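You operate a simulated robot arm through the tools that you are given. There is no shell and no other tool. Be economical: measure what you need, move in short steps, check, and stop when the job is done.

You are at the controls of a simulated robot arm. One attempt, no reset.

Task
Fill the teal jug about three quarters full with cold water.
Fine: jug back on the drainer, tap off, nothing spilt.

It is judged by the outcome, as a careful person would: the job done as asked, and still so three seconds after it is handed in. It fails if anything else is knocked over, pushed out of place, dropped, spilled or broken.

Robot
A 6-joint arm with a two-finger parallel gripper, fixed in place. Base frame: the origin is at the foot of the arm, x ahead of it, y to its left, z up. Readings come in m, rad, newtons and seconds.
With the tool pointing down near the work surface it reaches from about 0.46 to 0.86 m from the base axis. Its first joint turns from -2.007 to 2.007 rad. Payload 4.2 kg.
Tool frame: the origin (TCP) lies between the finger pads and is the grasp point; the fingertips stand 0.023 m ahead of it; z points along the fingers, y is the line along which they close. The gripper opens to 0.094 m. The fingers are 0.038 m wide and 0.01 m thick; the gripper's body (0.054 by 0.096 m) begins 0.039 m behind the TCP.
Orientation is that of the tool frame in the base frame, as a unit quaternion [w, x, y, z]. With the fingers straight down and closing along the base's y, the tool's x points along the base's -x, its y along +y and its z along -z.

Tools
- The arm moves only by the tool jog_arm. Its argument "steps" is a list of rows, each a list of 3 entries, a list of its own where there are three numbers: the shift along the base's x, y, z in m, then the turn, a rotation vector about the base's x, y, z in degrees, then the opening in per cent of the stroke, from 0 (shut) to 100 (fully open). In form: [[[x, y, z], [wx, wy, wz], claw], ...]. A call has 1 to 20 rows; each row is the pose to reach, as a shift and turn from the pose commanded when the call began. Each row takes 0.2 s and may step no farther than 0.05 m and 0.15 rad from the row before; otherwise, or with a gripper value out of range, the whole call is refused. Where a pose cannot be reached the arm comes as near as it can. A force on the tool above 90 N (or 10 N above the force at the start of the call, whichever is more), or a blocked arm, ends the call early, and 0.2 s more pass. The fingers move at their own pace (about 0.108 m/s each) and stop on an object; they squeeze with about 40 N. The grip force told is the motor's: it shows also when the fingers shut on nothing. Time passes only in rows, and 0.2 s behind the last, so rows that repeat a pose let the fingers close. The reply holds the time, the measured pose of the TCP, the force on the tool along the base axes, the opening and the grip force, in the units named above and with some noise.
- Cameras (640 x 400 px; columns grow to the right, rows downward): "scene" is fixed at [0.0555, 0.4935, 1.4994]; the picture's right is [-0.74, -0.67, 0.00], its down [-0.29, 0.32, -0.90] and it looks along [0.61, -0.67, -0.43] (base axes); focal length 328 px, centre (320, 200). "wrist" rides on the gripper at [-0.039, 0, -0.044] in the tool frame; the picture's right is [0.00, -1.00, 0.00], its down [0.97, 0.00, -0.24] and it looks along [0.24, 0.00, 0.97] (tool axes); focal length 218 px, centre (320, 200).
- grab_frame(camera): a new picture of that camera. The clock stands still meanwhile.
- move_column(by): slides the trunk up (or, below 0, down) by that many m; the arm rides with it, the base frame stays. It gives what a move gives, with no picture.
- pixel_to_xyz(camera, pixels): for up to 12 pixels [column, row] of the newest picture of that camera ("zoom" is the newest enlarged one), the place [x, y, z] in the base frame of the surface seen there, good to about 0.003 m, but the place of the scene camera against the robot may be out by one fixed shift of up to 0.012 m in any direction. The clock stands still meanwhile.
- zoom(camera, box): a new picture of the part [left, top, right, bottom] of that camera's present view, enlarged. The clock stands still meanwhile.
- sign_off(): hands the job in; it is judged then, once.

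Work in short steps. Measure before you move; look again where a grasp or a placing could have gone wrong, and mend it. You have 80 turns and 54 pictures in all, those below and enlarged ones among them. Open the gripper and draw the arm clear of the work before you hand the job in, unless the task says otherwise; then end with one line.

The tools are called after "Call:" as a command line: name --argument value ..., lists and objects as JSON in quotes. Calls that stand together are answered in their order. jog_arm: Moves the arm, as the interface text tells. Its arguments: {"type":"object","properties":{"steps":{"type":"array"}},"required":["steps"]} The other tools are called the same way: move_column (by) slides the trunk up or down; grab_frame (camera) takes a picture; pixel_to_xyz (camera, pixels) gives the place of the surface under pixels of a picture; zoom (camera, box) takes an enlarged picture of a part of a camera's view; sign_off () hands the job in.

At the start:

```text
clock: 0.0
tcp_pos: [0.4946, 0.092, 1.2738]
orientation: [-0.001, 0.0, 1.0, 0.0]
contact_force: [0.1, 0.0, -0.6]
opening: 0.0938
grip_force: 0.1
trunk travel left (down, up): [-0.85, 0.14]
```

scene: 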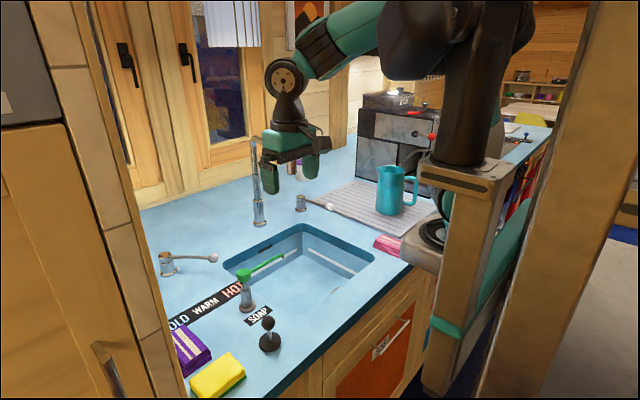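
wrist: 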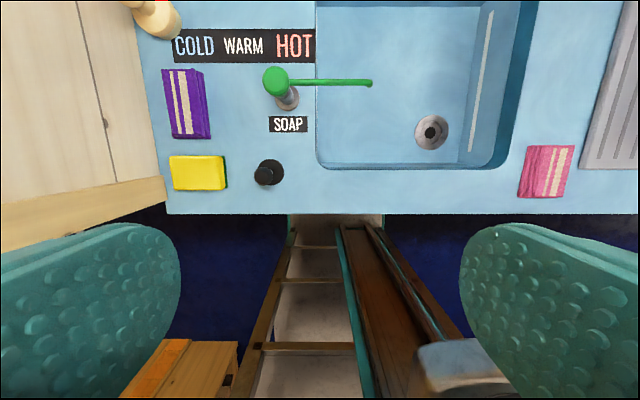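

The scene shows the jug near (390,190), a tall spout at (258,185), levers at (190,260) and (315,203), and a COLD/WARM/HOT strip. I zoom in on the sink area and the jug first.

Call:
zoom --camera "scene" --box '[140, 120, 380, 270]'

Call:
zoom --camera "scene" --box '[140, 220, 380, 370]'

Call:
zoom --camera "scene" --box '[290, 120, 450, 260]'

Call:
pixel_to_xyz --camera "scene" --pixels '[[253, 145], [260, 222], [212, 258], [168, 258], [300, 203], [332, 208], [390, 190], [245, 272], [280, 257], [247, 300], [300, 270], [268, 325]]'

```text
2.67 times, centred on (260, 195) of scene
```

zoom: 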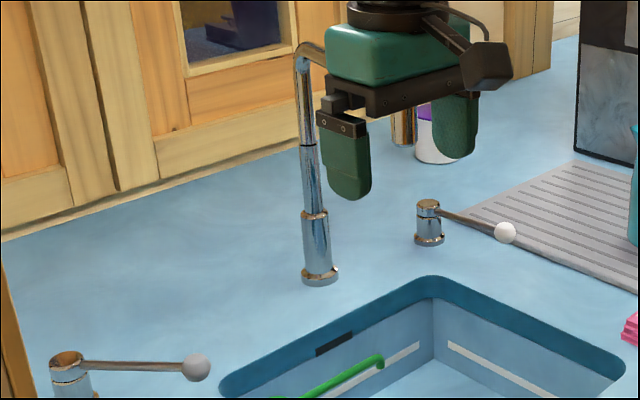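

```text
2.67 times, centred on (260, 295) of scene
```

zoom: 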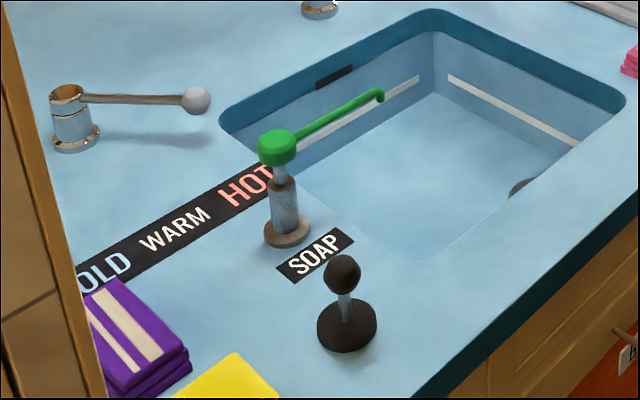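

```text
2.86 times, centred on (370, 190) of scene
```

zoom: 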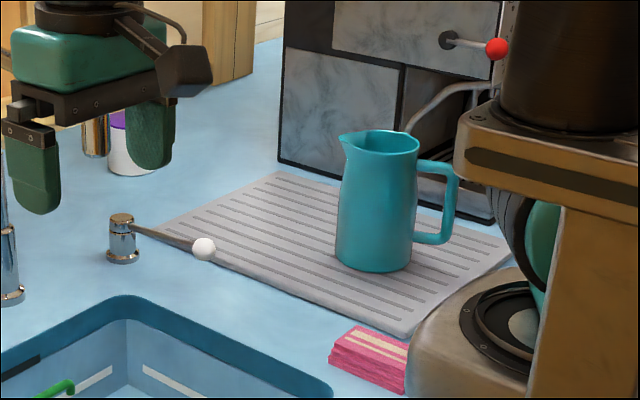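

```text
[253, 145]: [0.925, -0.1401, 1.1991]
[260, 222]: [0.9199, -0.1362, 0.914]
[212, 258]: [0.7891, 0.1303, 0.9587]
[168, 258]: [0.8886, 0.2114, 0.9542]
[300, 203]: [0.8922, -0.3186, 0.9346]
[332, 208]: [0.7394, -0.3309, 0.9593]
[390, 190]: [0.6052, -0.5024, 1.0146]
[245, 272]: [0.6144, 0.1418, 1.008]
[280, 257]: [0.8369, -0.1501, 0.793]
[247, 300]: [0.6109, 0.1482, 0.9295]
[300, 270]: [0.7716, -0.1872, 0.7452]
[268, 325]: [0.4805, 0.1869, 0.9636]
```

The left lever (base ~(0.89,0.21), knob (0.79,0.13)) points toward HOT, so it's the temperature selector. The right one (base ~(0.89,-0.32)) is likely flow. The spout end is hidden by the gripper, so I swing the arm right and look again.

Call:
jog_arm --steps '[[[0, -0.05, 0], [0, 0, 0], 100], [[0, -0.1, 0], [0, 0, 0], 100], [[0, -0.15, 0], [0, 0, 0], 100], [[0, -0.2, 0], [0, 0, 0], 100], [[0, -0.25, 0], [0, 0, 0], 100], [[0, -0.3, 0], [0, 0, 0], 100]]'

Call:
grab_frame --camera "scene"

Call:
grab_frame --camera "wrist"

```text
clock: 1.4
tcp_pos: [0.4933, -0.2085, 1.273]
orientation: [0.0, -0.001, 1.0, 0.0]
contact_force: [0.3, 0.2, 0.3]
opening: 0.0943
grip_force: 0.0
trunk travel left (down, up): [-0.85, 0.14]
```

```text
48 pictures are left
```

scene: 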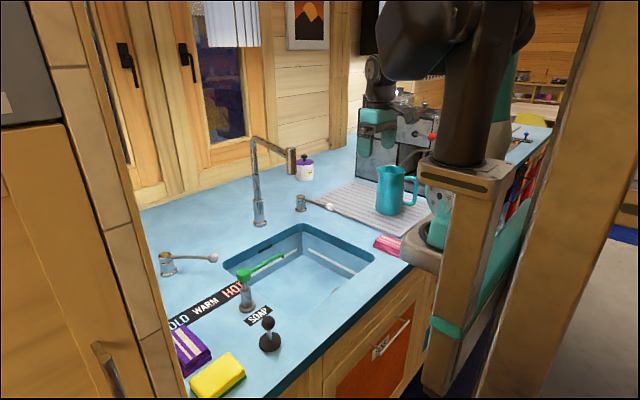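

```text
47 pictures are left
```

wrist: 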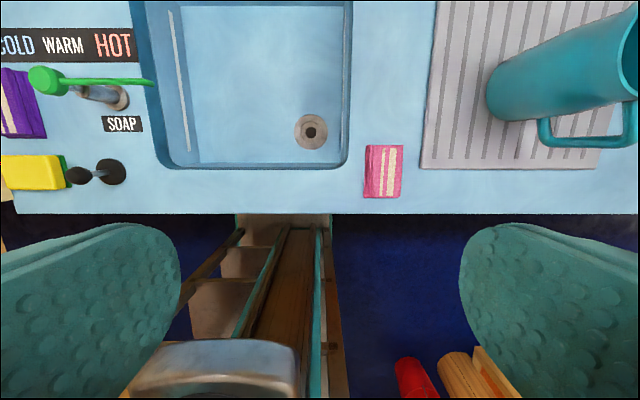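

The spout outlet now shows at (291,160), and the jug sits at (390,190). I'll measure these points along with the lever knobs.

Call:
zoom --camera "scene" --box '[230, 120, 330, 240]'

Call:
pixel_to_xyz --camera "scene" --pixels '[[291, 150], [291, 173], [287, 162], [295, 162], [258, 140], [300, 203], [329, 207], [312, 202], [216, 258], [167, 257], [190, 257], [260, 200]]'

Call:
pixel_to_xyz --camera "scene" --pixels '[[378, 168], [404, 168], [390, 214], [378, 208], [403, 208], [415, 180], [415, 205], [391, 166], [250, 240], [372, 262], [300, 226], [300, 286]]'

Call:
pixel_to_xyz --camera "wrist" --pixels '[[490, 85], [545, 130], [590, 143], [630, 110], [520, 60], [600, 50], [311, 130], [340, 60], [150, 82], [383, 170], [422, 165], [180, 90]]'

Call:
zoom --camera "scene" --box '[350, 90, 450, 240]'

```text
3.33 times, centred on (280, 180) of scene
```

zoom: 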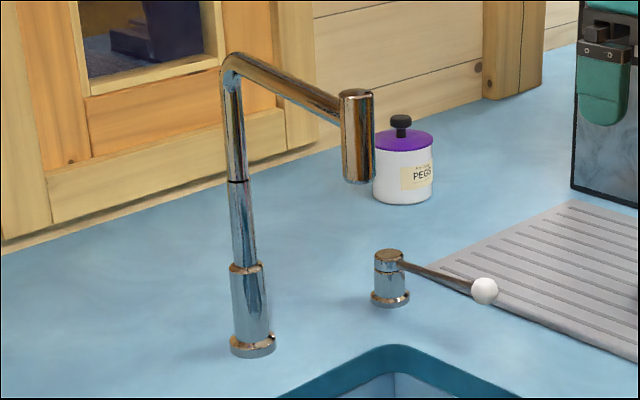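

```text
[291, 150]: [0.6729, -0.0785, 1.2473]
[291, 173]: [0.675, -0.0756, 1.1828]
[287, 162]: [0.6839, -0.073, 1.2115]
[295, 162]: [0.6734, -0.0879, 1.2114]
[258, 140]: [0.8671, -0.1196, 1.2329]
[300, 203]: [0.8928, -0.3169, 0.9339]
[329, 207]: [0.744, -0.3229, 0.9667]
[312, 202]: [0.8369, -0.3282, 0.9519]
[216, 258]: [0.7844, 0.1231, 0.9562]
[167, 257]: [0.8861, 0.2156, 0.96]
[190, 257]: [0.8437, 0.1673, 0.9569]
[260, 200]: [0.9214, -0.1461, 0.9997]
```

```text
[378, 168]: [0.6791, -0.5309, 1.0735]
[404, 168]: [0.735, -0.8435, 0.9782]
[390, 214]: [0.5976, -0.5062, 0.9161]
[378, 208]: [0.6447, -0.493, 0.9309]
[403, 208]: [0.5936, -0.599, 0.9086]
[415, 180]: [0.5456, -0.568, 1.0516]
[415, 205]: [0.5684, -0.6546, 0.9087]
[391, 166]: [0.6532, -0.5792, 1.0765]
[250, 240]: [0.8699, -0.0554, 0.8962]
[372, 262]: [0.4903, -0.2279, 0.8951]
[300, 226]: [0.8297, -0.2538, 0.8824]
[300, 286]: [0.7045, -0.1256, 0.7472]
```

```text
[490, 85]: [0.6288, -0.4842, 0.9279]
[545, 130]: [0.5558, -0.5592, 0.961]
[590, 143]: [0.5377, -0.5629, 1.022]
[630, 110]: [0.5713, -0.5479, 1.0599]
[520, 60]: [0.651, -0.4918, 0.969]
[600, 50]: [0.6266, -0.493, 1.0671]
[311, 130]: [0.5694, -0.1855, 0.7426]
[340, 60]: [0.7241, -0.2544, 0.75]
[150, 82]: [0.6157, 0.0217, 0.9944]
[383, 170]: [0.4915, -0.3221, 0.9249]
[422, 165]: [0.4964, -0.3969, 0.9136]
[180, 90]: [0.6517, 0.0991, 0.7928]
```

```text
2.67 times, centred on (400, 165) of scene
```

zoom: 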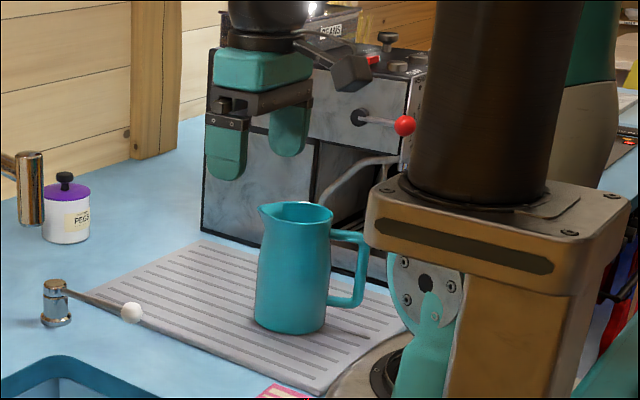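

The spout outlet is at about (0.675,-0.08), bottom z≈1.175, over the sink (floor z≈0.745). The jug axis is near (0.63,-0.54), rim z≈1.08, with the handle toward -x. My plan is to stand the jug in the sink under the outlet, and first I look at it from above.

Call:
jog_arm --steps '[[[0.02, -0.045, 0], [0, 0, 0], 100], [[0.04, -0.09, 0], [0, 0, 0], 100], [[0.06, -0.135, 0], [0, 0, 0], 100], [[0.08, -0.18, 0], [0, 0, 0], 100], [[0.1, -0.225, 0], [0, 0, 0], 100], [[0.11, -0.27, 0], [0, 0, 0], 100], [[0.12, -0.31, 0], [0, 0, 0], 100]]'

Call:
grab_frame --camera "wrist"

```text
clock: 3.0
tcp_pos: [0.6126, -0.5181, 1.2735]
orientation: [-0.001, -0.001, 1.0, 0.001]
contact_force: [0.6, 0.3, 0.5]
opening: 0.0939
grip_force: 0.1
trunk travel left (down, up): [-0.85, 0.14]
```

```text
44 pictures are left
```

wrist: 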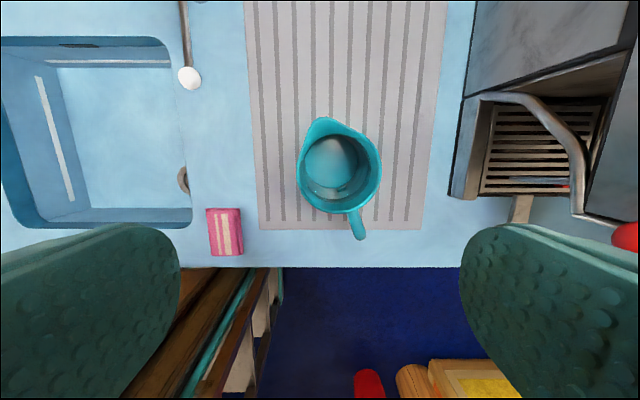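

Here the jug rim spans columns 297–381, lip up-left at (322,122) and handle down-right at (360,238). I measure rim and handle.

Call:
zoom --camera "wrist" --box '[260, 100, 420, 250]'

Call:
pixel_to_xyz --camera "wrist" --pixels '[[299, 172], [378, 172], [300, 185], [379, 180], [340, 212], [352, 130], [322, 121], [358, 225], [361, 237], [330, 165], [355, 215], [302, 160]]'

```text
2.67 times, centred on (340, 175) of wrist
```

zoom: 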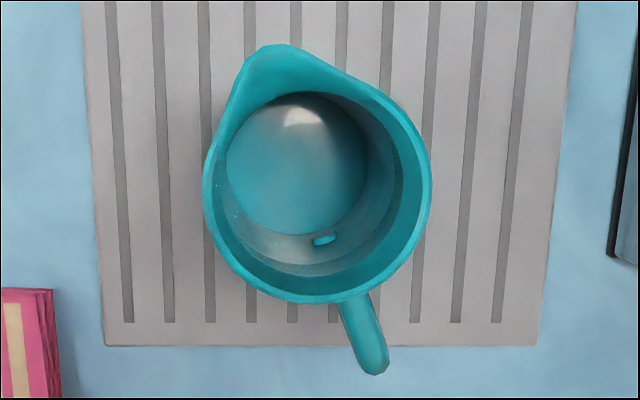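

```text
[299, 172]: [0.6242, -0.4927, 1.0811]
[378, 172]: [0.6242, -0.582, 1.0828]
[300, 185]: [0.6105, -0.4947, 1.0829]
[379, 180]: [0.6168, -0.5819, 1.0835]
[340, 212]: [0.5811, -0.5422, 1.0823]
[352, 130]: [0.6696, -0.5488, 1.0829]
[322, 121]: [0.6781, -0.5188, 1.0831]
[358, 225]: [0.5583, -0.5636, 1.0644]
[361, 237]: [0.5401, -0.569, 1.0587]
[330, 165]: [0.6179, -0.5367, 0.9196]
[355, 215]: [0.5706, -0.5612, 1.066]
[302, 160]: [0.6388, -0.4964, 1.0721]
```

The rim is ~0.096 m wide, too big for the gripper, so I'll grip the handle corner: about (0.547,-0.566,1.045), handle bearing ~20° off -x. First I yaw 20° and back off to the handle side.

Call:
jog_arm --steps '[[[-0.04, -0.02, 0], [0, 0, 7], 100], [[-0.08, -0.045, -0.01], [0, 0, 14], 100], [[-0.12, -0.068, -0.03], [0, 0, 20], 100]]'

Call:
jog_arm --steps '[[[0, 0, -0.01], [2.39, -6.58, 0], 100], [[0, 0, -0.02], [4.79, -13.16, 0], 100], [[0, 0, -0.03], [7.18, -19.73, 0], 100], [[0, 0, -0.04], [9.58, -26.31, 0], 100], [[0, 0, -0.05], [11.97, -32.89, 0], 100]]'

Call:
grab_frame --camera "wrist"

Call:
grab_frame --camera "scene"

```text
refused: row 3 steps farther than a row can; nothing moved
```

```text
clock: 4.2
tcp_pos: [0.6152, -0.5175, 1.2228]
orientation: [0.283, 0.0, 0.953, 0.103]
contact_force: [0.4, 0.9, 0.2]
opening: 0.0941
grip_force: 0.0
trunk travel left (down, up): [-0.85, 0.14]
```

```text
42 pictures are left
```

wrist: 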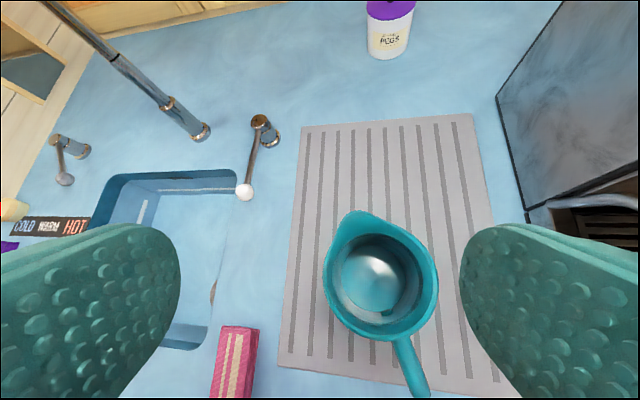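

```text
41 pictures are left
```

scene: 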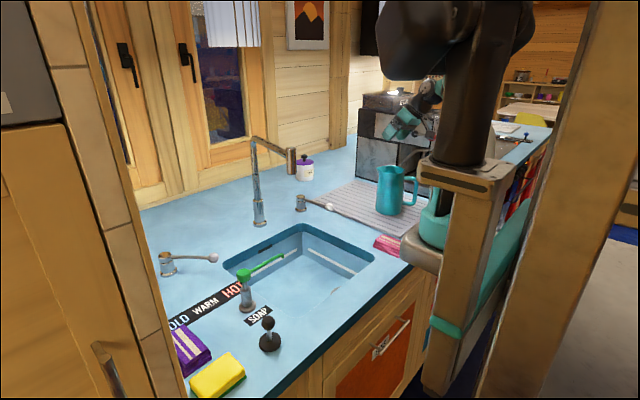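

The yaw call was refused but the tilt ran, so the tool leans correctly and only lacks a 20° roll about its own axis. I add that roll while backing off behind the handle.

Call:
jog_arm --steps '[[[-0.035, -0.018, 0], [-2.7, -1.0, 4.1], 100], [[-0.07, -0.036, 0], [-5.4, -2.0, 8.2], 100], [[-0.1, -0.055, -0.02], [-8.1, -3.0, 12.3], 100], [[-0.122, -0.0685, -0.05], [-10.8, -3.9, 16.4], 100], [[-0.122, -0.0685, -0.08], [-10.8, -3.9, 16.4], 100]]'

Call:
grab_frame --camera "wrist"

```text
clock: 5.4
tcp_pos: [0.4906, -0.5857, 1.1445]
orientation: [0.297, -0.166, 0.939, 0.052]
contact_force: [-0.1, -0.6, -0.4]
opening: 0.094
grip_force: 0.1
trunk travel left (down, up): [-0.85, 0.14]
```

```text
40 pictures are left
```

wrist: 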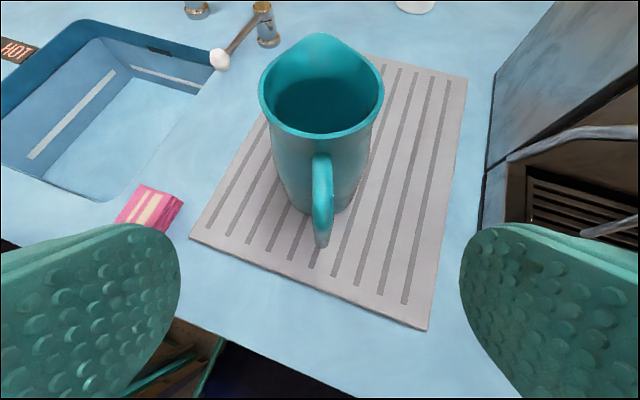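

The jug is now nicely centred, lip away from me and handle at column ~322. I measure the handle's points and its body.

Call:
pixel_to_xyz --camera "wrist" --pixels '[[322, 160], [322, 175], [322, 190], [322, 205], [322, 220], [323, 235], [314, 190], [331, 190], [320, 136], [318, 150], [265, 110], [378, 105]]'

Call:
zoom --camera "wrist" --box '[240, 20, 400, 260]'

```text
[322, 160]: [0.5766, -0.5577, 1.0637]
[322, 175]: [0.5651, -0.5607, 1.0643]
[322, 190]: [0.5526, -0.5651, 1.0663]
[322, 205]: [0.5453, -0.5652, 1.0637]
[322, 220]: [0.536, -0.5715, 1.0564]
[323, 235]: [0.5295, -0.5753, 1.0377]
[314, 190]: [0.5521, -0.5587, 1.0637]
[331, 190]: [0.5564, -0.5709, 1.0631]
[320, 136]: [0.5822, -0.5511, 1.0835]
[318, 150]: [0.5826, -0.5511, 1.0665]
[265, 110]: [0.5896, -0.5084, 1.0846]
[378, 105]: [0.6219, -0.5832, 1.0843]
```

```text
1.67 times, centred on (320, 140) of wrist
```

zoom: 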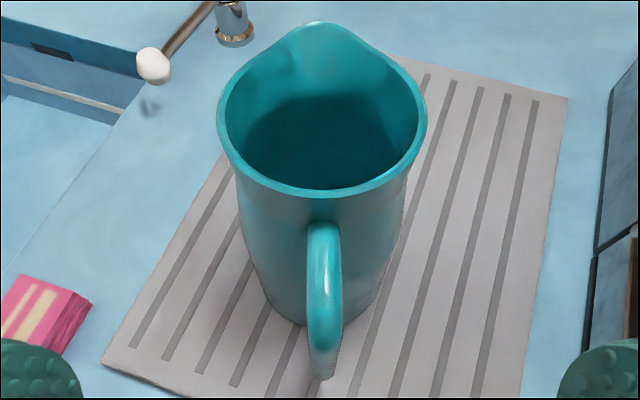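

The handle runs from (0.577,-0.558) to (0.530,-0.575), top z 1.064, in line with the tool. I advance to (0.547,-0.568,1.043), with margin to the body.

Call:
jog_arm --steps '[[[0.019, 0.006, -0.034], [0, 0, 0], 60], [[0.038, 0.012, -0.068], [0, 0, 0], 60], [[0.056, 0.0177, -0.1015], [0, 0, 0], 60], [[0.056, 0.0177, -0.1015], [0, 0, 0], 60]]'

Call:
grab_frame --camera "wrist"

```text
clock: 6.4
tcp_pos: [0.5474, -0.5687, 1.0429]
orientation: [0.297, -0.166, 0.939, 0.053]
contact_force: [-0.2, -0.3, -0.7]
opening: 0.0566
grip_force: 0.0
trunk travel left (down, up): [-0.85, 0.14]
```

```text
38 pictures are left
```

wrist: 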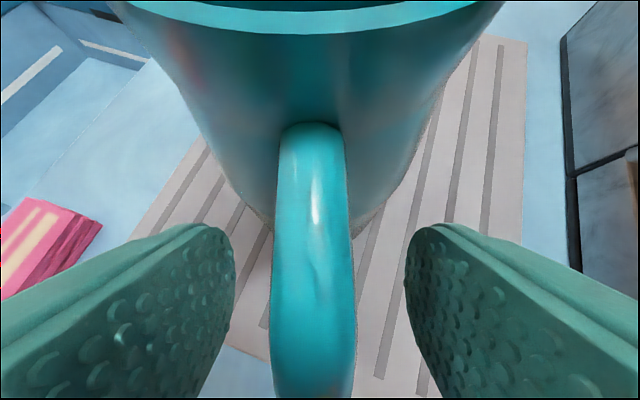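

The handle lies between the fingers, roughly centred at column 312. I close and make a tiny lift.

Call:
jog_arm --steps '[[[0, 0, 0], [0, 0, 0], 0], [[0, 0, 0], [0, 0, 0], 0], [[0, 0, 0], [0, 0, 0], 0], [[0, 0, 0], [0, 0, 0], 0], [[0, 0, 0.01], [0, 0, 0], 0], [[0, 0, 0.02], [0, 0, 0], 0], [[0, 0, 0.02], [0, 0, 0], 0]]'

Call:
grab_frame --camera "wrist"

Call:
grab_frame --camera "scene"

```text
clock: 8.0
tcp_pos: [0.5471, -0.5674, 1.0619]
orientation: [0.296, -0.166, 0.939, 0.053]
contact_force: [-0.4, 0.1, -6.8]
opening: 0.016
grip_force: 39.8
trunk travel left (down, up): [-0.85, 0.14]
```

```text
37 pictures are left
```

wrist: 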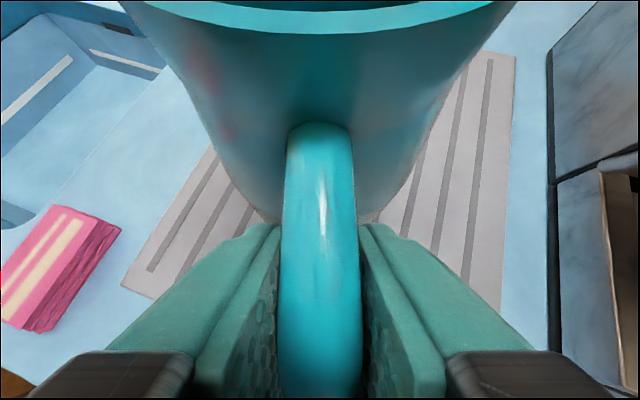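

```text
36 pictures are left
```

scene: 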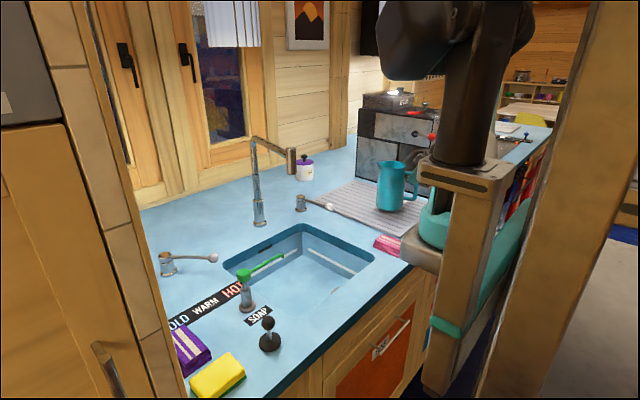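

The jug hangs level (about 6.8 N). I lift slightly (base ≈0.96, rim ≈1.125, below the 1.175 outlet) and travel along x≈0.64 past the flow knob to the sink.

Call:
jog_arm --steps '[[[0, 0, 0.025], [0, 0, 0], 0], [[0.0, 0.03, 0.025], [0, 0, 0], 0], [[0.005, 0.07, 0.025], [0, 0, 0], 0], [[0.007, 0.11, 0.025], [0, 0, 0], 0], [[0.009, 0.15, 0.025], [0, 0, 0], 0], [[0.01, 0.19, 0.025], [0, 0, 0], 0], [[0.012, 0.23, 0.025], [0, 0, 0], 0], [[0.014, 0.27, 0.025], [0, 0, 0], 0], [[0.016, 0.31, 0.025], [0, 0, 0], 0], [[0.018, 0.35, 0.025], [0, 0, 0], 0], [[0.02, 0.38, 0.025], [0, 0, 0], 0], [[0.02, 0.38, 0.025], [0, 0, 0], 0]]'

Call:
grab_frame --camera "wrist"

Call:
grab_frame --camera "scene"

```text
clock: 10.6
tcp_pos: [0.5667, -0.1892, 1.0842]
orientation: [0.295, -0.166, 0.939, 0.052]
contact_force: [-0.1, -0.9, -6.8]
opening: 0.0159
grip_force: 39.9
trunk travel left (down, up): [-0.85, 0.14]
```

```text
35 pictures are left
```

wrist: 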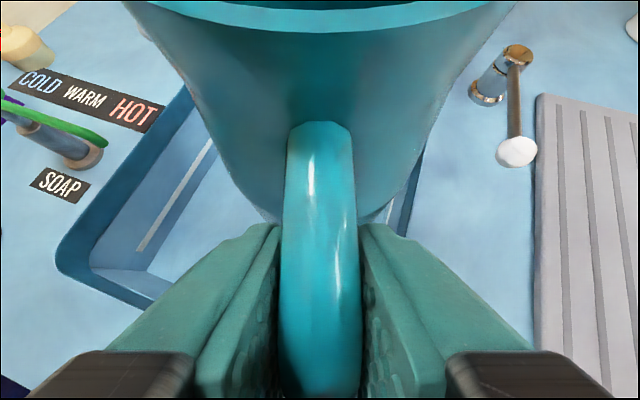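

```text
34 pictures are left
```

scene: 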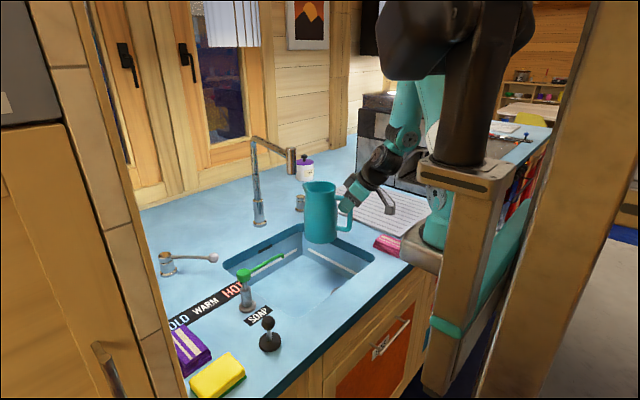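

The jug is over the sink, held level. To calibrate the scene camera I compare shared points (flow knob, lever base, strip corners) in both views and recheck the outlet.

Call:
pixel_to_xyz --camera "wrist" --pixels '[[516, 148], [516, 55], [102, 137], [90, 160], [62, 270], [75, 295], [150, 105]]'

Call:
pixel_to_xyz --camera "scene" --pixels '[[329, 206], [300, 196], [283, 255], [250, 308], [291, 172], [288, 171], [294, 173], [291, 152], [319, 186], [320, 240]]'

Call:
zoom --camera "scene" --box '[230, 120, 390, 320]'

```text
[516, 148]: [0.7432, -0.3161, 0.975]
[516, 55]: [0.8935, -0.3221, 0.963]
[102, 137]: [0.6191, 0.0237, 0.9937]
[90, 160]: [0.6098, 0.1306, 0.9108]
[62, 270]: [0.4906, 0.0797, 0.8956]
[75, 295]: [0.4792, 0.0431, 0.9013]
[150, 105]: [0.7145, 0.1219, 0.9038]
```

```text
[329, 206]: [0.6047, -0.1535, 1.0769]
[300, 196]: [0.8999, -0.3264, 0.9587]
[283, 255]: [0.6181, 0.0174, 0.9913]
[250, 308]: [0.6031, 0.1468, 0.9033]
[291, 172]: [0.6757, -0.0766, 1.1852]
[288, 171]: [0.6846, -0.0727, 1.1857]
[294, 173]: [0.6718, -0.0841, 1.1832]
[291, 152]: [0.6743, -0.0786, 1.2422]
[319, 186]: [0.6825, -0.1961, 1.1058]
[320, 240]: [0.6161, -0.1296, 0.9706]
```

```text
2.00 times, centred on (310, 220) of scene
```

zoom: 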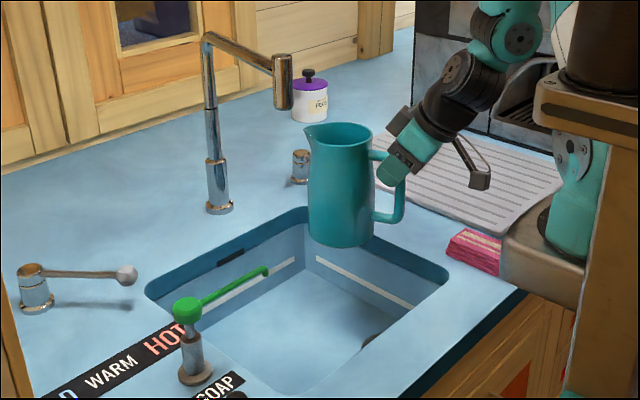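

Scene and wrist agree to within ~5 mm, putting the outlet centre at about (0.684,-0.081). I move the jug's axis under it at this height, then lower it to about 2 cm above the sink floor.

Call:
jog_arm --steps '[[[0.019, 0.037, 0], [0, 0, 0], 0], [[0.038, 0.074, 0], [0, 0, 0], 0], [[0.038, 0.074, -0.04], [0, 0, 0], 0], [[0.038, 0.074, -0.08], [0, 0, 0], 0], [[0.038, 0.074, -0.12], [0, 0, 0], 0], [[0.038, 0.074, -0.16], [0, 0, 0], 0], [[0.038, 0.074, -0.19], [0, 0, 0], 0], [[0.038, 0.074, -0.19], [0, 0, 0], 0]]'

Call:
grab_frame --camera "scene"

Call:
grab_frame --camera "wrist"

```text
clock: 12.4
tcp_pos: [0.6038, -0.114, 0.9027]
orientation: [0.3, -0.166, 0.938, 0.052]
contact_force: [-4.7, -4.3, 76.9]
opening: 0.016
grip_force: 40.0
trunk travel left (down, up): [-0.85, 0.14]
stopped in row 8: the force on the tool passed its limit (the readings are from after the stop); the commanded pose is now the measured one
```

```text
32 pictures are left
```

scene: 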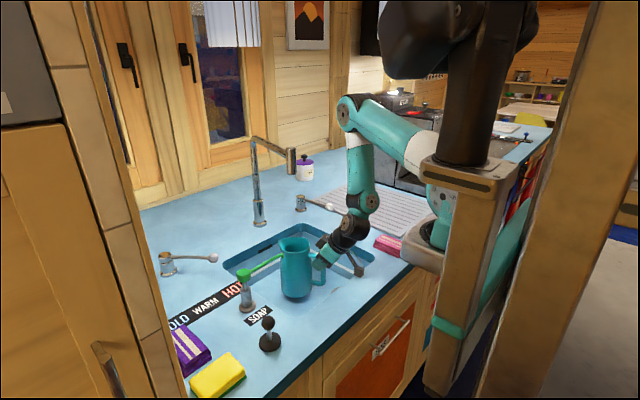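

```text
31 pictures are left
```

wrist: 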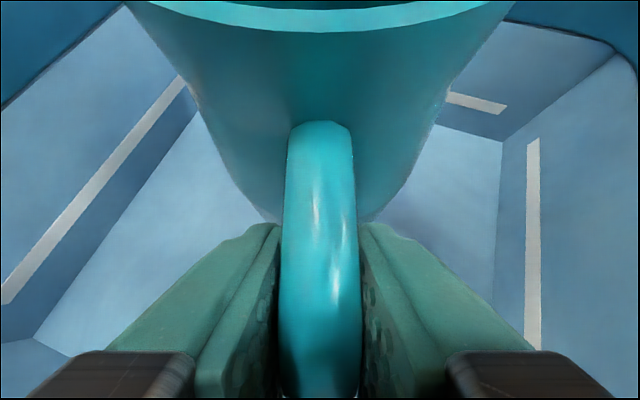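

A 77 N upward contact stopped the descent at TCP z 0.903, about 3 cm early. I zoom to see what touched, maybe the dark bracket at (358,268) on the sink edge.

Call:
zoom --camera "scene" --box '[240, 200, 400, 320]'

Call:
pixel_to_xyz --camera "scene" --pixels '[[359, 269], [358, 274], [330, 245], [350, 250], [294, 240], [296, 298], [366, 268], [355, 280], [319, 275]]'

Call:
pixel_to_xyz --camera "wrist" --pixels '[[220, 230], [440, 230], [200, 150], [460, 130], [532, 250], [60, 330], [320, 25], [230, 200]]'

```text
3.33 times, centred on (320, 260) of scene
```

zoom: 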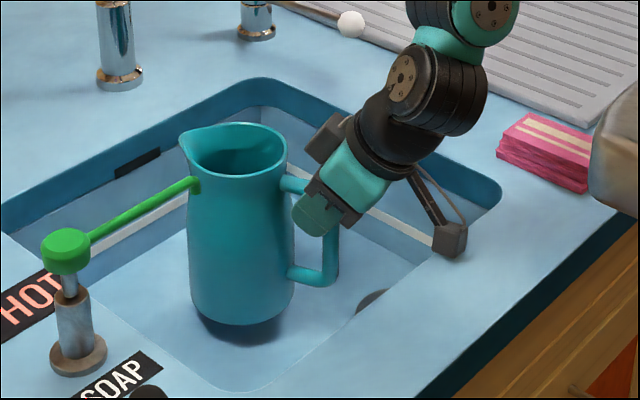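

```text
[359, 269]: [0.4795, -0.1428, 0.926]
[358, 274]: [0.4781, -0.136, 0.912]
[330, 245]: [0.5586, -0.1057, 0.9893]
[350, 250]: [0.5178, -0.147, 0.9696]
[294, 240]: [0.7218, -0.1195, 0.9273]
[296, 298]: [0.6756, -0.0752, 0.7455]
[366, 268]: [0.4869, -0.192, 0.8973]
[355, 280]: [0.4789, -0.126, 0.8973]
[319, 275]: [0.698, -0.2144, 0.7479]
```

```text
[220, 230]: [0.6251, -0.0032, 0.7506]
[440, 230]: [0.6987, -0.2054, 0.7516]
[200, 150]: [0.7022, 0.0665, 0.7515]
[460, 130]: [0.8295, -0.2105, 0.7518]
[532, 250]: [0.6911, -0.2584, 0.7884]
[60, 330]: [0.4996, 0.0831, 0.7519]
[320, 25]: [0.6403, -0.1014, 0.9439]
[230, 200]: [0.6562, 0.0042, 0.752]
```

A wrist bracket (about 0.21 m from the jug axis) landed on the front rim at (0.48,-0.14,0.912). I raise 5 cm and yaw +21° about the jug axis, so that the bracket falls in the sink's rounded corner area instead.

Call:
jog_arm --steps '[[[0, 0, 0.02], [0, 0, 0], 0], [[0, 0, 0.05], [0, 0, 0], 0], [[0.009, -0.007, 0.05], [0, 0, 7], 0], [[0.017, -0.015, 0.05], [0, 0, 14], 0], [[0.024, -0.024, 0.05], [0, 0, 21], 0], [[0.024, -0.024, 0.03], [0, 0, 21], 0], [[0.024, -0.024, 0.03], [0, 0, 21], 0]]'

Call:
zoom --camera "scene" --box '[240, 130, 400, 320]'

Call:
grab_frame --camera "wrist"

```text
clock: 14.0
tcp_pos: [0.6301, -0.1389, 0.9304]
orientation: [0.286, -0.334, 0.892, 0.106]
contact_force: [-0.3, 1.2, -5.9]
opening: 0.0159
grip_force: 40.1
trunk travel left (down, up): [-0.85, 0.14]
```

```text
2.11 times, centred on (320, 225) of scene
```

zoom: 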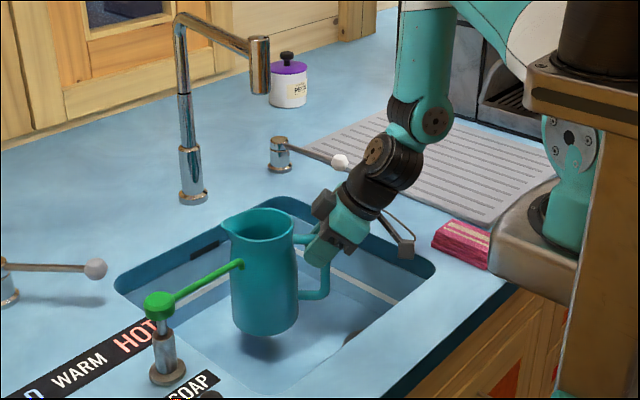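

```text
28 pictures are left
```

wrist: 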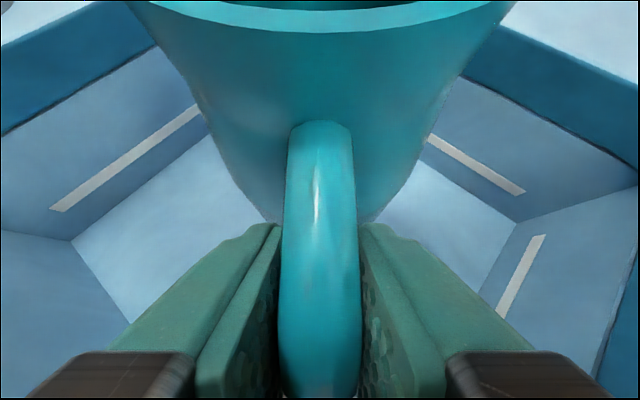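

The bracket end now shows at zoom (406,248); I measure where it hangs relative to the sink rim.

Call:
pixel_to_xyz --camera "zoom" --pixels '[[406, 240], [405, 254], [412, 250], [400, 250], [430, 262], [420, 255], [410, 285], [262, 215], [258, 90]]'

```text
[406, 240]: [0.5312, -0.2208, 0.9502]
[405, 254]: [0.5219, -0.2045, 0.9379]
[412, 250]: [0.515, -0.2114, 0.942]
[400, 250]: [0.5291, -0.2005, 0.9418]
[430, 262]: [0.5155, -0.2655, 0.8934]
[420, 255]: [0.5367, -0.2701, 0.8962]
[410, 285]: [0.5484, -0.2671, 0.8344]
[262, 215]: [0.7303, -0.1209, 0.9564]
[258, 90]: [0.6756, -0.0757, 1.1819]
```

The bracket (≈(0.52,-0.215), underside 0.937) will clear the front wall (0.49) and right wall (-0.265) by ~2–3 cm. I lower slowly toward the floor (TCP ≈0.876).

Call:
jog_arm --steps '[[[0, 0, -0.02], [0, 0, 0], 0], [[0, 0, -0.04], [0, 0, 0], 0], [[0, 0, -0.047], [0, 0, 0], 0], [[0, 0, -0.05], [0, 0, 0], 0], [[0, 0, -0.052], [0, 0, 0], 0], [[0, 0, -0.052], [0, 0, 0], 0]]'

```text
clock: 15.4
tcp_pos: [0.6285, -0.1388, 0.8798]
orientation: [0.287, -0.333, 0.892, 0.106]
contact_force: [-6.3, -4.9, 27.5]
opening: 0.0159
grip_force: 40.0
trunk travel left (down, up): [-0.85, 0.14]
```

The upward force of 27 N at TCP 0.880 suggests the base is on the floor. I confirm it by picture before letting go.

Call:
zoom --camera "scene" --box '[260, 210, 400, 320]'

```text
3.64 times, centred on (330, 265) of scene
```

zoom: 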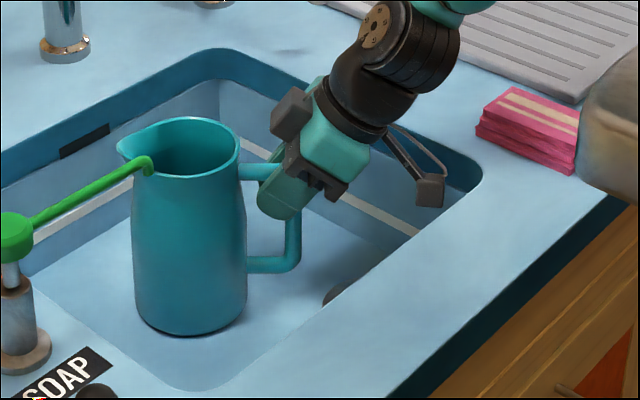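

The base sits on the sink floor. I open and lift straight up (the fingers straddle the handle, so this is free), then look.

Call:
jog_arm --steps '[[[0, 0, 0.001], [0, 0, 0], 60], [[0, 0, 0.001], [0, 0, 0], 60], [[0, 0, 0.001], [0, 0, 0], 60], [[0, 0, 0.03], [0, 0, 0], 60], [[0, 0, 0.07], [0, 0, 0], 60], [[-0.02, -0.02, 0.11], [0, 0, 0], 60], [[-0.04, -0.04, 0.15], [0, 0, 0], 60], [[-0.05, -0.05, 0.18], [0, 0, 0], 60]]'

Call:
grab_frame --camera "wrist"

```text
clock: 17.2
tcp_pos: [0.5817, -0.1866, 1.0568]
orientation: [0.284, -0.335, 0.892, 0.106]
contact_force: [0.9, -0.2, -0.3]
opening: 0.0564
grip_force: 0.1
trunk travel left (down, up): [-0.85, 0.14]
```

```text
26 pictures are left
```

wrist: 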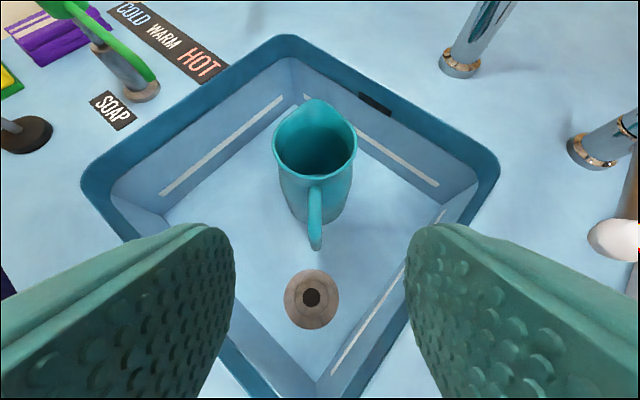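

The jug stands in the sink. I measure its rim, lip and handle.

Call:
pixel_to_xyz --camera "wrist" --pixels '[[276, 152], [355, 150], [316, 178], [318, 101], [290, 168], [345, 165], [345, 125], [284, 125], [316, 190], [317, 215], [317, 235], [315, 145]]'

```text
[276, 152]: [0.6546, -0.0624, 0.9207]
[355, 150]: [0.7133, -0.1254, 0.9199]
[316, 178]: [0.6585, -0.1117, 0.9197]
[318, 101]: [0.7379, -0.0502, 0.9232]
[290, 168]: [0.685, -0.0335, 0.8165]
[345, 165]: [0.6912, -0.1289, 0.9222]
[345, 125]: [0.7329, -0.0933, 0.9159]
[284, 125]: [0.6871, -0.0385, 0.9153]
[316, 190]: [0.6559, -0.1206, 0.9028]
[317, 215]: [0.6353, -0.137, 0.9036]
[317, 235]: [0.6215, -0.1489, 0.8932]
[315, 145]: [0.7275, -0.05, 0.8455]
```

The rim centre is ~(0.689,-0.085), well under the outlet (0.684,-0.081). Next is the temperature lever: I measure the label positions (COLD (133,13), WARM (163,40), HOT (200,65)).

Call:
pixel_to_xyz --camera "wrist" --pixels '[[133, 14], [163, 41], [200, 65], [460, 70], [610, 238], [225, 72], [155, 78]]'

Call:
grab_frame --camera "scene"

Call:
pixel_to_xyz --camera "scene" --pixels '[[214, 258], [167, 254], [167, 272], [190, 257], [160, 258], [178, 322], [205, 306], [233, 290], [245, 272]]'

```text
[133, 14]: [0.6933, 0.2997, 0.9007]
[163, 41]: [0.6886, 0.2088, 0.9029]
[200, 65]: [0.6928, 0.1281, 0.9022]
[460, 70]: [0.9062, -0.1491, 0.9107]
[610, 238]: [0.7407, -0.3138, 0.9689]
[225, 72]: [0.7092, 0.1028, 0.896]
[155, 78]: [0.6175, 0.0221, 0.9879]
```

```text
25 pictures are left
```

scene: 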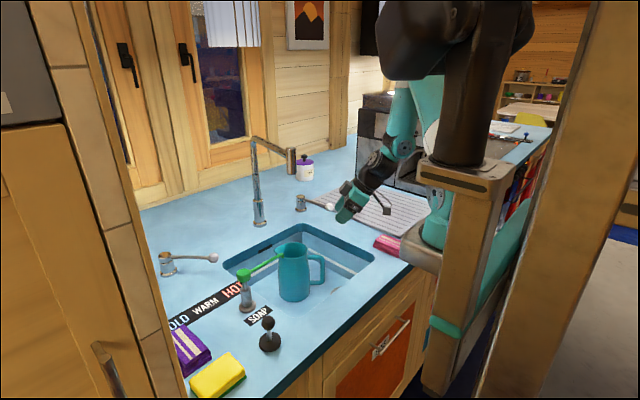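

```text
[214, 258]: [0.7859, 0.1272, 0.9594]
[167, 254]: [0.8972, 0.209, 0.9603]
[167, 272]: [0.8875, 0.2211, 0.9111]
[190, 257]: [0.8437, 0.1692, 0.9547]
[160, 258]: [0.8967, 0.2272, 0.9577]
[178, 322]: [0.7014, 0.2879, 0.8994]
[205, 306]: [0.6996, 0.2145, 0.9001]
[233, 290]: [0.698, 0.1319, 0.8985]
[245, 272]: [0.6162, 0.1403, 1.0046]
```

Lever base ≈(0.896,0.217), knob ≈(0.787,0.131,0.96). WARM is straight ahead (y≈0.21), so COLD is the mirror: knob ≈(0.79,0.30). I set the tool upright and carry it left at z≈1.2, clear of spout and soap pump.

Call:
jog_arm --steps '[[[-0.01, 0, 0.03], [-4.59, 5.28, 0], 60], [[-0.02, 0, 0.06], [-9.18, 10.56, 0], 60], [[-0.03, 0, 0.09], [-13.77, 15.84, 0], 60], [[-0.03, 0, 0.12], [-18.36, 21.12, 0], 60], [[-0.03, 0, 0.15], [-22.96, 26.4, 0], 60]]'

Call:
jog_arm --steps '[[[0, 0.045, 0], [0, 0, -7], 56], [[0, 0.09, 0], [0, 0, -14], 56], [[0, 0.135, 0], [0, 0, -21], 56], [[0, 0.18, 0], [0, 0, -28], 56], [[0, 0.225, 0], [0, 0, -35], 56], [[0, 0.27, 0], [0, 0, -41], 56], [[0, 0.315, 0], [0, 0, -41], 56], [[0, 0.36, 0], [0, 0, -41], 56]]'

Call:
grab_frame --camera "wrist"

```text
clock: 18.4
tcp_pos: [0.5485, -0.1894, 1.2093]
orientation: [0.003, -0.351, 0.937, 0.0]
contact_force: [-0.5, -0.2, -0.2]
opening: 0.0562
grip_force: 0.2
trunk travel left (down, up): [-0.85, 0.14]
```

```text
clock: 20.2
tcp_pos: [0.5487, 0.1686, 1.2072]
orientation: [0.002, 0.0, 1.0, 0.0]
contact_force: [-0.8, -0.4, 0.1]
opening: 0.0526
grip_force: 0.1
trunk travel left (down, up): [-0.85, 0.14]
```

```text
24 pictures are left
```

wrist: 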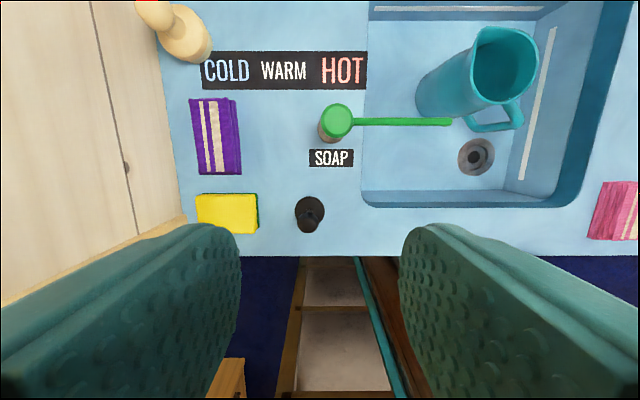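

There is a wooden object (pepper mill?) at (175,30), right near the lever's COLD end, hidden from the scene camera. I measure it and the cabinet face.

Call:
pixel_to_xyz --camera "wrist" --pixels '[[190, 45], [208, 45], [165, 15], [180, 60], [155, 3], [160, 60], [185, 200], [110, 100], [338, 120], [210, 30], [225, 72], [190, 20]]'

Call:
jog_arm --steps '[[[0.04, 0.015, 0.02], [0, 0, 0], 56], [[0.08, 0.03, 0.04], [0, 0, 0], 56], [[0.1, 0.03, 0.06], [0, 0, 0], 56]]'

Call:
grab_frame --camera "wrist"

```text
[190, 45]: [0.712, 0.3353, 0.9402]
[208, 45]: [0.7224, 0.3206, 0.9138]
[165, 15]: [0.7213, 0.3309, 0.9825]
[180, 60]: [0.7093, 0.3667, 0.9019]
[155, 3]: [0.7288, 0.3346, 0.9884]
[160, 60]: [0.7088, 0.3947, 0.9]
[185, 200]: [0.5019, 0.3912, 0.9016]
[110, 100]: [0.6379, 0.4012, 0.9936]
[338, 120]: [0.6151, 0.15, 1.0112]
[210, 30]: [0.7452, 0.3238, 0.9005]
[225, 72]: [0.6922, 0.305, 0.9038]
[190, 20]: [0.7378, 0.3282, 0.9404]
```

```text
clock: 21.0
tcp_pos: [0.6505, 0.2005, 1.2682]
orientation: [0.003, 0.001, 1.0, -0.001]
contact_force: [0.6, 0.2, 0.1]
opening: 0.0523
grip_force: 0.2
trunk travel left (down, up): [-0.85, 0.14]
```

```text
23 pictures are left
```

wrist: 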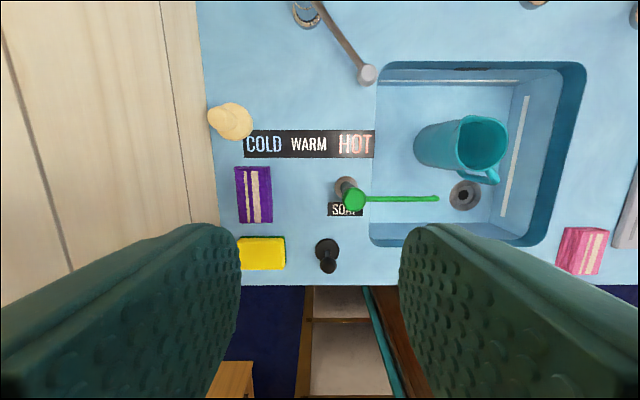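

The mill stands near (0.73,0.34). From here I measure lever axis, knob and mill precisely.

Call:
pixel_to_xyz --camera "wrist" --pixels '[[367, 74], [364, 66], [305, 10], [340, 35], [353, 53], [232, 122], [222, 110], [236, 105], [245, 125], [232, 140], [212, 120], [305, 22]]'

Call:
zoom --camera "wrist" --box '[200, 0, 400, 160]'

```text
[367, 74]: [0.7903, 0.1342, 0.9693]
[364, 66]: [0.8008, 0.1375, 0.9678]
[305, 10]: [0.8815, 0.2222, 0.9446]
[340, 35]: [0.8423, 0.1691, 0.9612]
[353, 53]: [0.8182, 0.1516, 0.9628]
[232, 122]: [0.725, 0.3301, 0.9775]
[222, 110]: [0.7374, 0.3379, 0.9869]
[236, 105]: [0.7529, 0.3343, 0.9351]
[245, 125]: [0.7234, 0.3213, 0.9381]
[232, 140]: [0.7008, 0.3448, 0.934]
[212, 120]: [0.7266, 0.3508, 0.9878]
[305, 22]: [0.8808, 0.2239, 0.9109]
```

```text
2.50 times, centred on (300, 80) of wrist
```

zoom: 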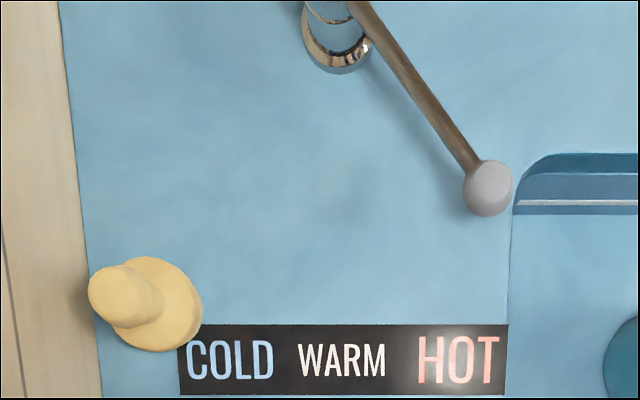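

Lever axis (0.897,0.22), length 0.138, at -39° (HOT); mill at (0.727,0.336) top 0.99; cabinet at y≥0.39. I close the fingers, yaw +30° and go to the HOT-side flank of the lever, above it.

Call:
jog_arm --steps '[[[0.035, -0.02, 0], [0, 0, 7.5], 0], [[0.07, -0.04, -0.01], [0, 0, 15], 0], [[0.105, -0.06, -0.02], [0, 0, 22.5], 0], [[0.14, -0.08, -0.03], [0, 0, 30], 0], [[0.1695, -0.0845, -0.06], [0, 0, 30], 0], [[0.1695, -0.0845, -0.1], [0, 0, 30], 0], [[0.1695, -0.0845, -0.14], [0, 0, 30], 0], [[0.1695, -0.0845, -0.18], [0, 0, 30], 0], [[0.1695, -0.0845, -0.22], [0, 0, 30], 0], [[0.1695, -0.0845, -0.22], [0, 0, 30], 0]]'

Call:
grab_frame --camera "wrist"

```text
clock: 23.2
tcp_pos: [0.8171, 0.1164, 1.0475]
orientation: [0.004, -0.259, 0.966, -0.001]
contact_force: [0.8, 0.2, 0.0]
opening: 0.0003
grip_force: 39.8
trunk travel left (down, up): [-0.85, 0.14]
```

```text
21 pictures are left
```

wrist: 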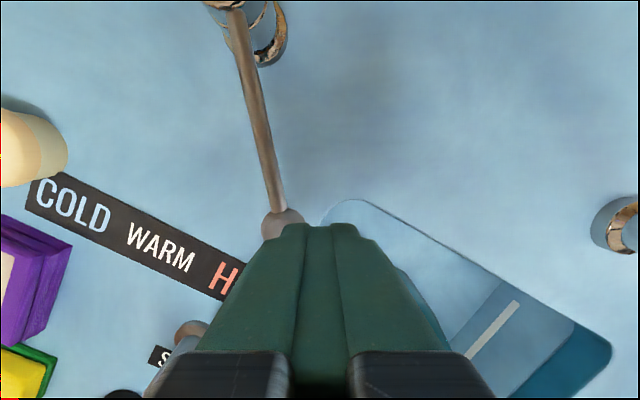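

The knob is at (282,222), just left of the fingertips. I check its coordinates and the lever rod.

Call:
pixel_to_xyz --camera "wrist" --pixels '[[282, 218], [276, 200], [255, 100], [237, 10], [320, 235]]'

```text
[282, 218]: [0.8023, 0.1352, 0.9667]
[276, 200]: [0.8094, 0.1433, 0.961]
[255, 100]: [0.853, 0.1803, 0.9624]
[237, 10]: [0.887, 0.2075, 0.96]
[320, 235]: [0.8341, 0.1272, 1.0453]
```

The fingers are 0.0256 m off the rod line, slightly tight for the knob. I shift 6 mm away, lower to z≈0.958, then check force.

Call:
jog_arm --steps '[[[0.004, -0.006, 0], [0, 0, 0], 0], [[0.004, -0.006, -0.045], [0, 0, 0], 0], [[0.004, -0.006, -0.088], [0, 0, 0], 0], [[0.004, -0.006, -0.088], [0, 0, 0], 0]]'

```text
clock: 24.2
tcp_pos: [0.824, 0.1094, 0.9599]
orientation: [0.003, -0.259, 0.966, 0.001]
contact_force: [-0.3, 0.3, 0.8]
opening: 0.0
grip_force: 40.5
trunk travel left (down, up): [-0.85, 0.14]
```

No contact. I now sweep along the lever's arc toward COLD, first to past WARM.

Call:
jog_arm --steps '[[[-0.0233, 0.0273, 0], [0, 0, -3], 0], [[-0.03, 0.0363, 0], [0, 0, -6], 0], [[-0.0363, 0.0453, 0], [0, 0, -9], 0], [[-0.042, 0.055, 0], [0, 0, -13], 0], [[-0.0459, 0.0653, 0], [0, 0, -17], 0], [[-0.05, 0.076, 0], [0, 0, -21], 0], [[-0.052, 0.0866, 0], [0, 0, -25], 0], [[-0.0543, 0.1087, 0], [0, 0, -30], 0], [[-0.0543, 0.1087, 0], [0, 0, -30], 0]]'

Call:
grab_frame --camera "wrist"

```text
clock: 26.2
tcp_pos: [0.7694, 0.2204, 0.9599]
orientation: [0.004, 0.0, 1.0, -0.001]
contact_force: [0.3, 0.3, -0.2]
opening: 0.0
grip_force: 39.8
trunk travel left (down, up): [-0.85, 0.14]
```

```text
20 pictures are left
```

wrist: 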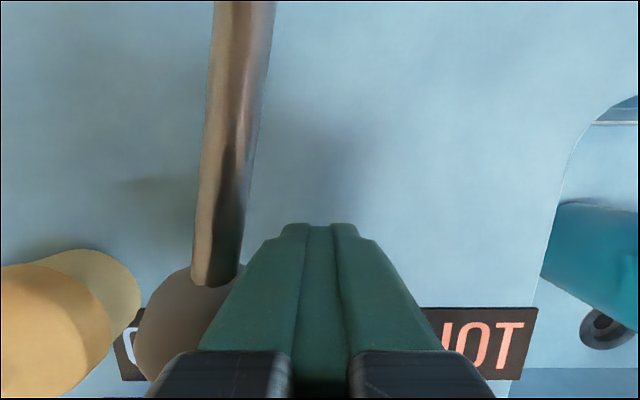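

The lever follows and is now past WARM. I continue the arc to about +38° (COLD), watching force.

Call:
jog_arm --steps '[[[0.0005, 0.011, 0], [0, 0, -3], 0], [[0.0016, 0.0221, 0], [0, 0, -6], 0], [[0.004, 0.033, 0], [0, 0, -9], 0], [[0.007, 0.0436, 0], [0, 0, -12], 0], [[0.0105, 0.052, 0], [0, 0, -14], 0], [[0.014, 0.06, 0], [0, 0, -16], 0], [[0.014, 0.06, 0], [0, 0, -16], 0]]'

Call:
grab_frame --camera "wrist"

```text
clock: 27.8
tcp_pos: [0.7705, 0.2709, 0.9627]
orientation: [0.004, 0.14, 0.99, 0.0]
contact_force: [-0.3, -0.4, 0.4]
opening: 0.0
grip_force: 40.5
out of reach, approached as far as the arm can: row 5, 6, 7
trunk travel left (down, up): [-0.85, 0.14]
```

```text
19 pictures are left
```

wrist: 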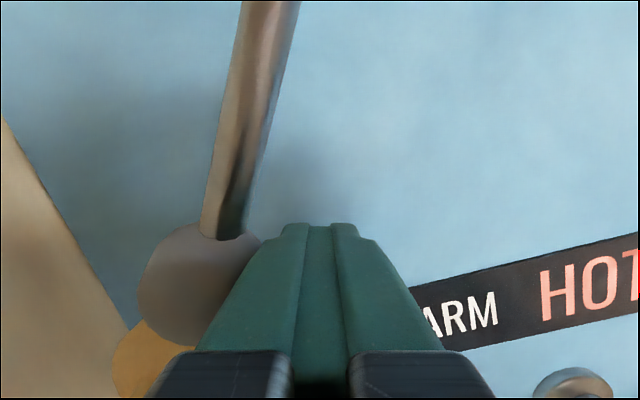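

The arm is at its reach limit. I measure the lever's present angle from the rod at (275,20) and (228,200).

Call:
pixel_to_xyz --camera "wrist" --pixels '[[270, 15], [248, 100], [230, 190], [195, 260], [170, 290]]'

```text
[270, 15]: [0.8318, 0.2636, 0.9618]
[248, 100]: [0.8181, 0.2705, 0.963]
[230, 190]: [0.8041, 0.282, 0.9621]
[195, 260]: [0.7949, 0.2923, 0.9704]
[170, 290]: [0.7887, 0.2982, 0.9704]
```

The lever stands at +35°, well into COLD (start was -39.6°). To bring it to the mirrored end I tilt the tool 8° forward for reach and push ~1 cm further.

Call:
jog_arm --steps '[[[0, 0, 0], [0, -6, 0], 0], [[0, 0, 0], [0, -12, 0], 0], [[0.004, 0.006, 0], [0, -12, 0], 0], [[0.007, 0.01, 0], [0, -12, 0], 0], [[0.007, 0.01, 0], [0, -12, 0], 0]]'

Call:
grab_frame --camera "wrist"

```text
clock: 29.0
tcp_pos: [0.7761, 0.2815, 0.9636]
orientation: [0.106, 0.137, 0.985, 0.014]
contact_force: [-0.6, -0.4, 0.2]
opening: 0.0
grip_force: 40.3
out of reach, approached as far as the arm can: row 1, 2, 3
trunk travel left (down, up): [-0.85, 0.14]
```

```text
18 pictures are left
```

wrist: 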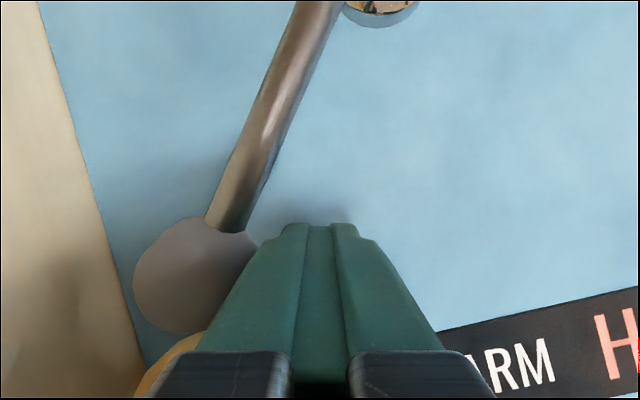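

Call:
pixel_to_xyz --camera "wrist" --pixels '[[318, 10], [270, 110], [232, 200], [195, 250], [150, 270], [380, 10]]'

```text
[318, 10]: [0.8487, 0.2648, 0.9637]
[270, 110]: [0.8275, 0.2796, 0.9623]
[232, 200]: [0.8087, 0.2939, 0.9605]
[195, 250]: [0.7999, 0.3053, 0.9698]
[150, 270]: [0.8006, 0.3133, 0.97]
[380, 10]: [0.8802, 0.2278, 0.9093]
```

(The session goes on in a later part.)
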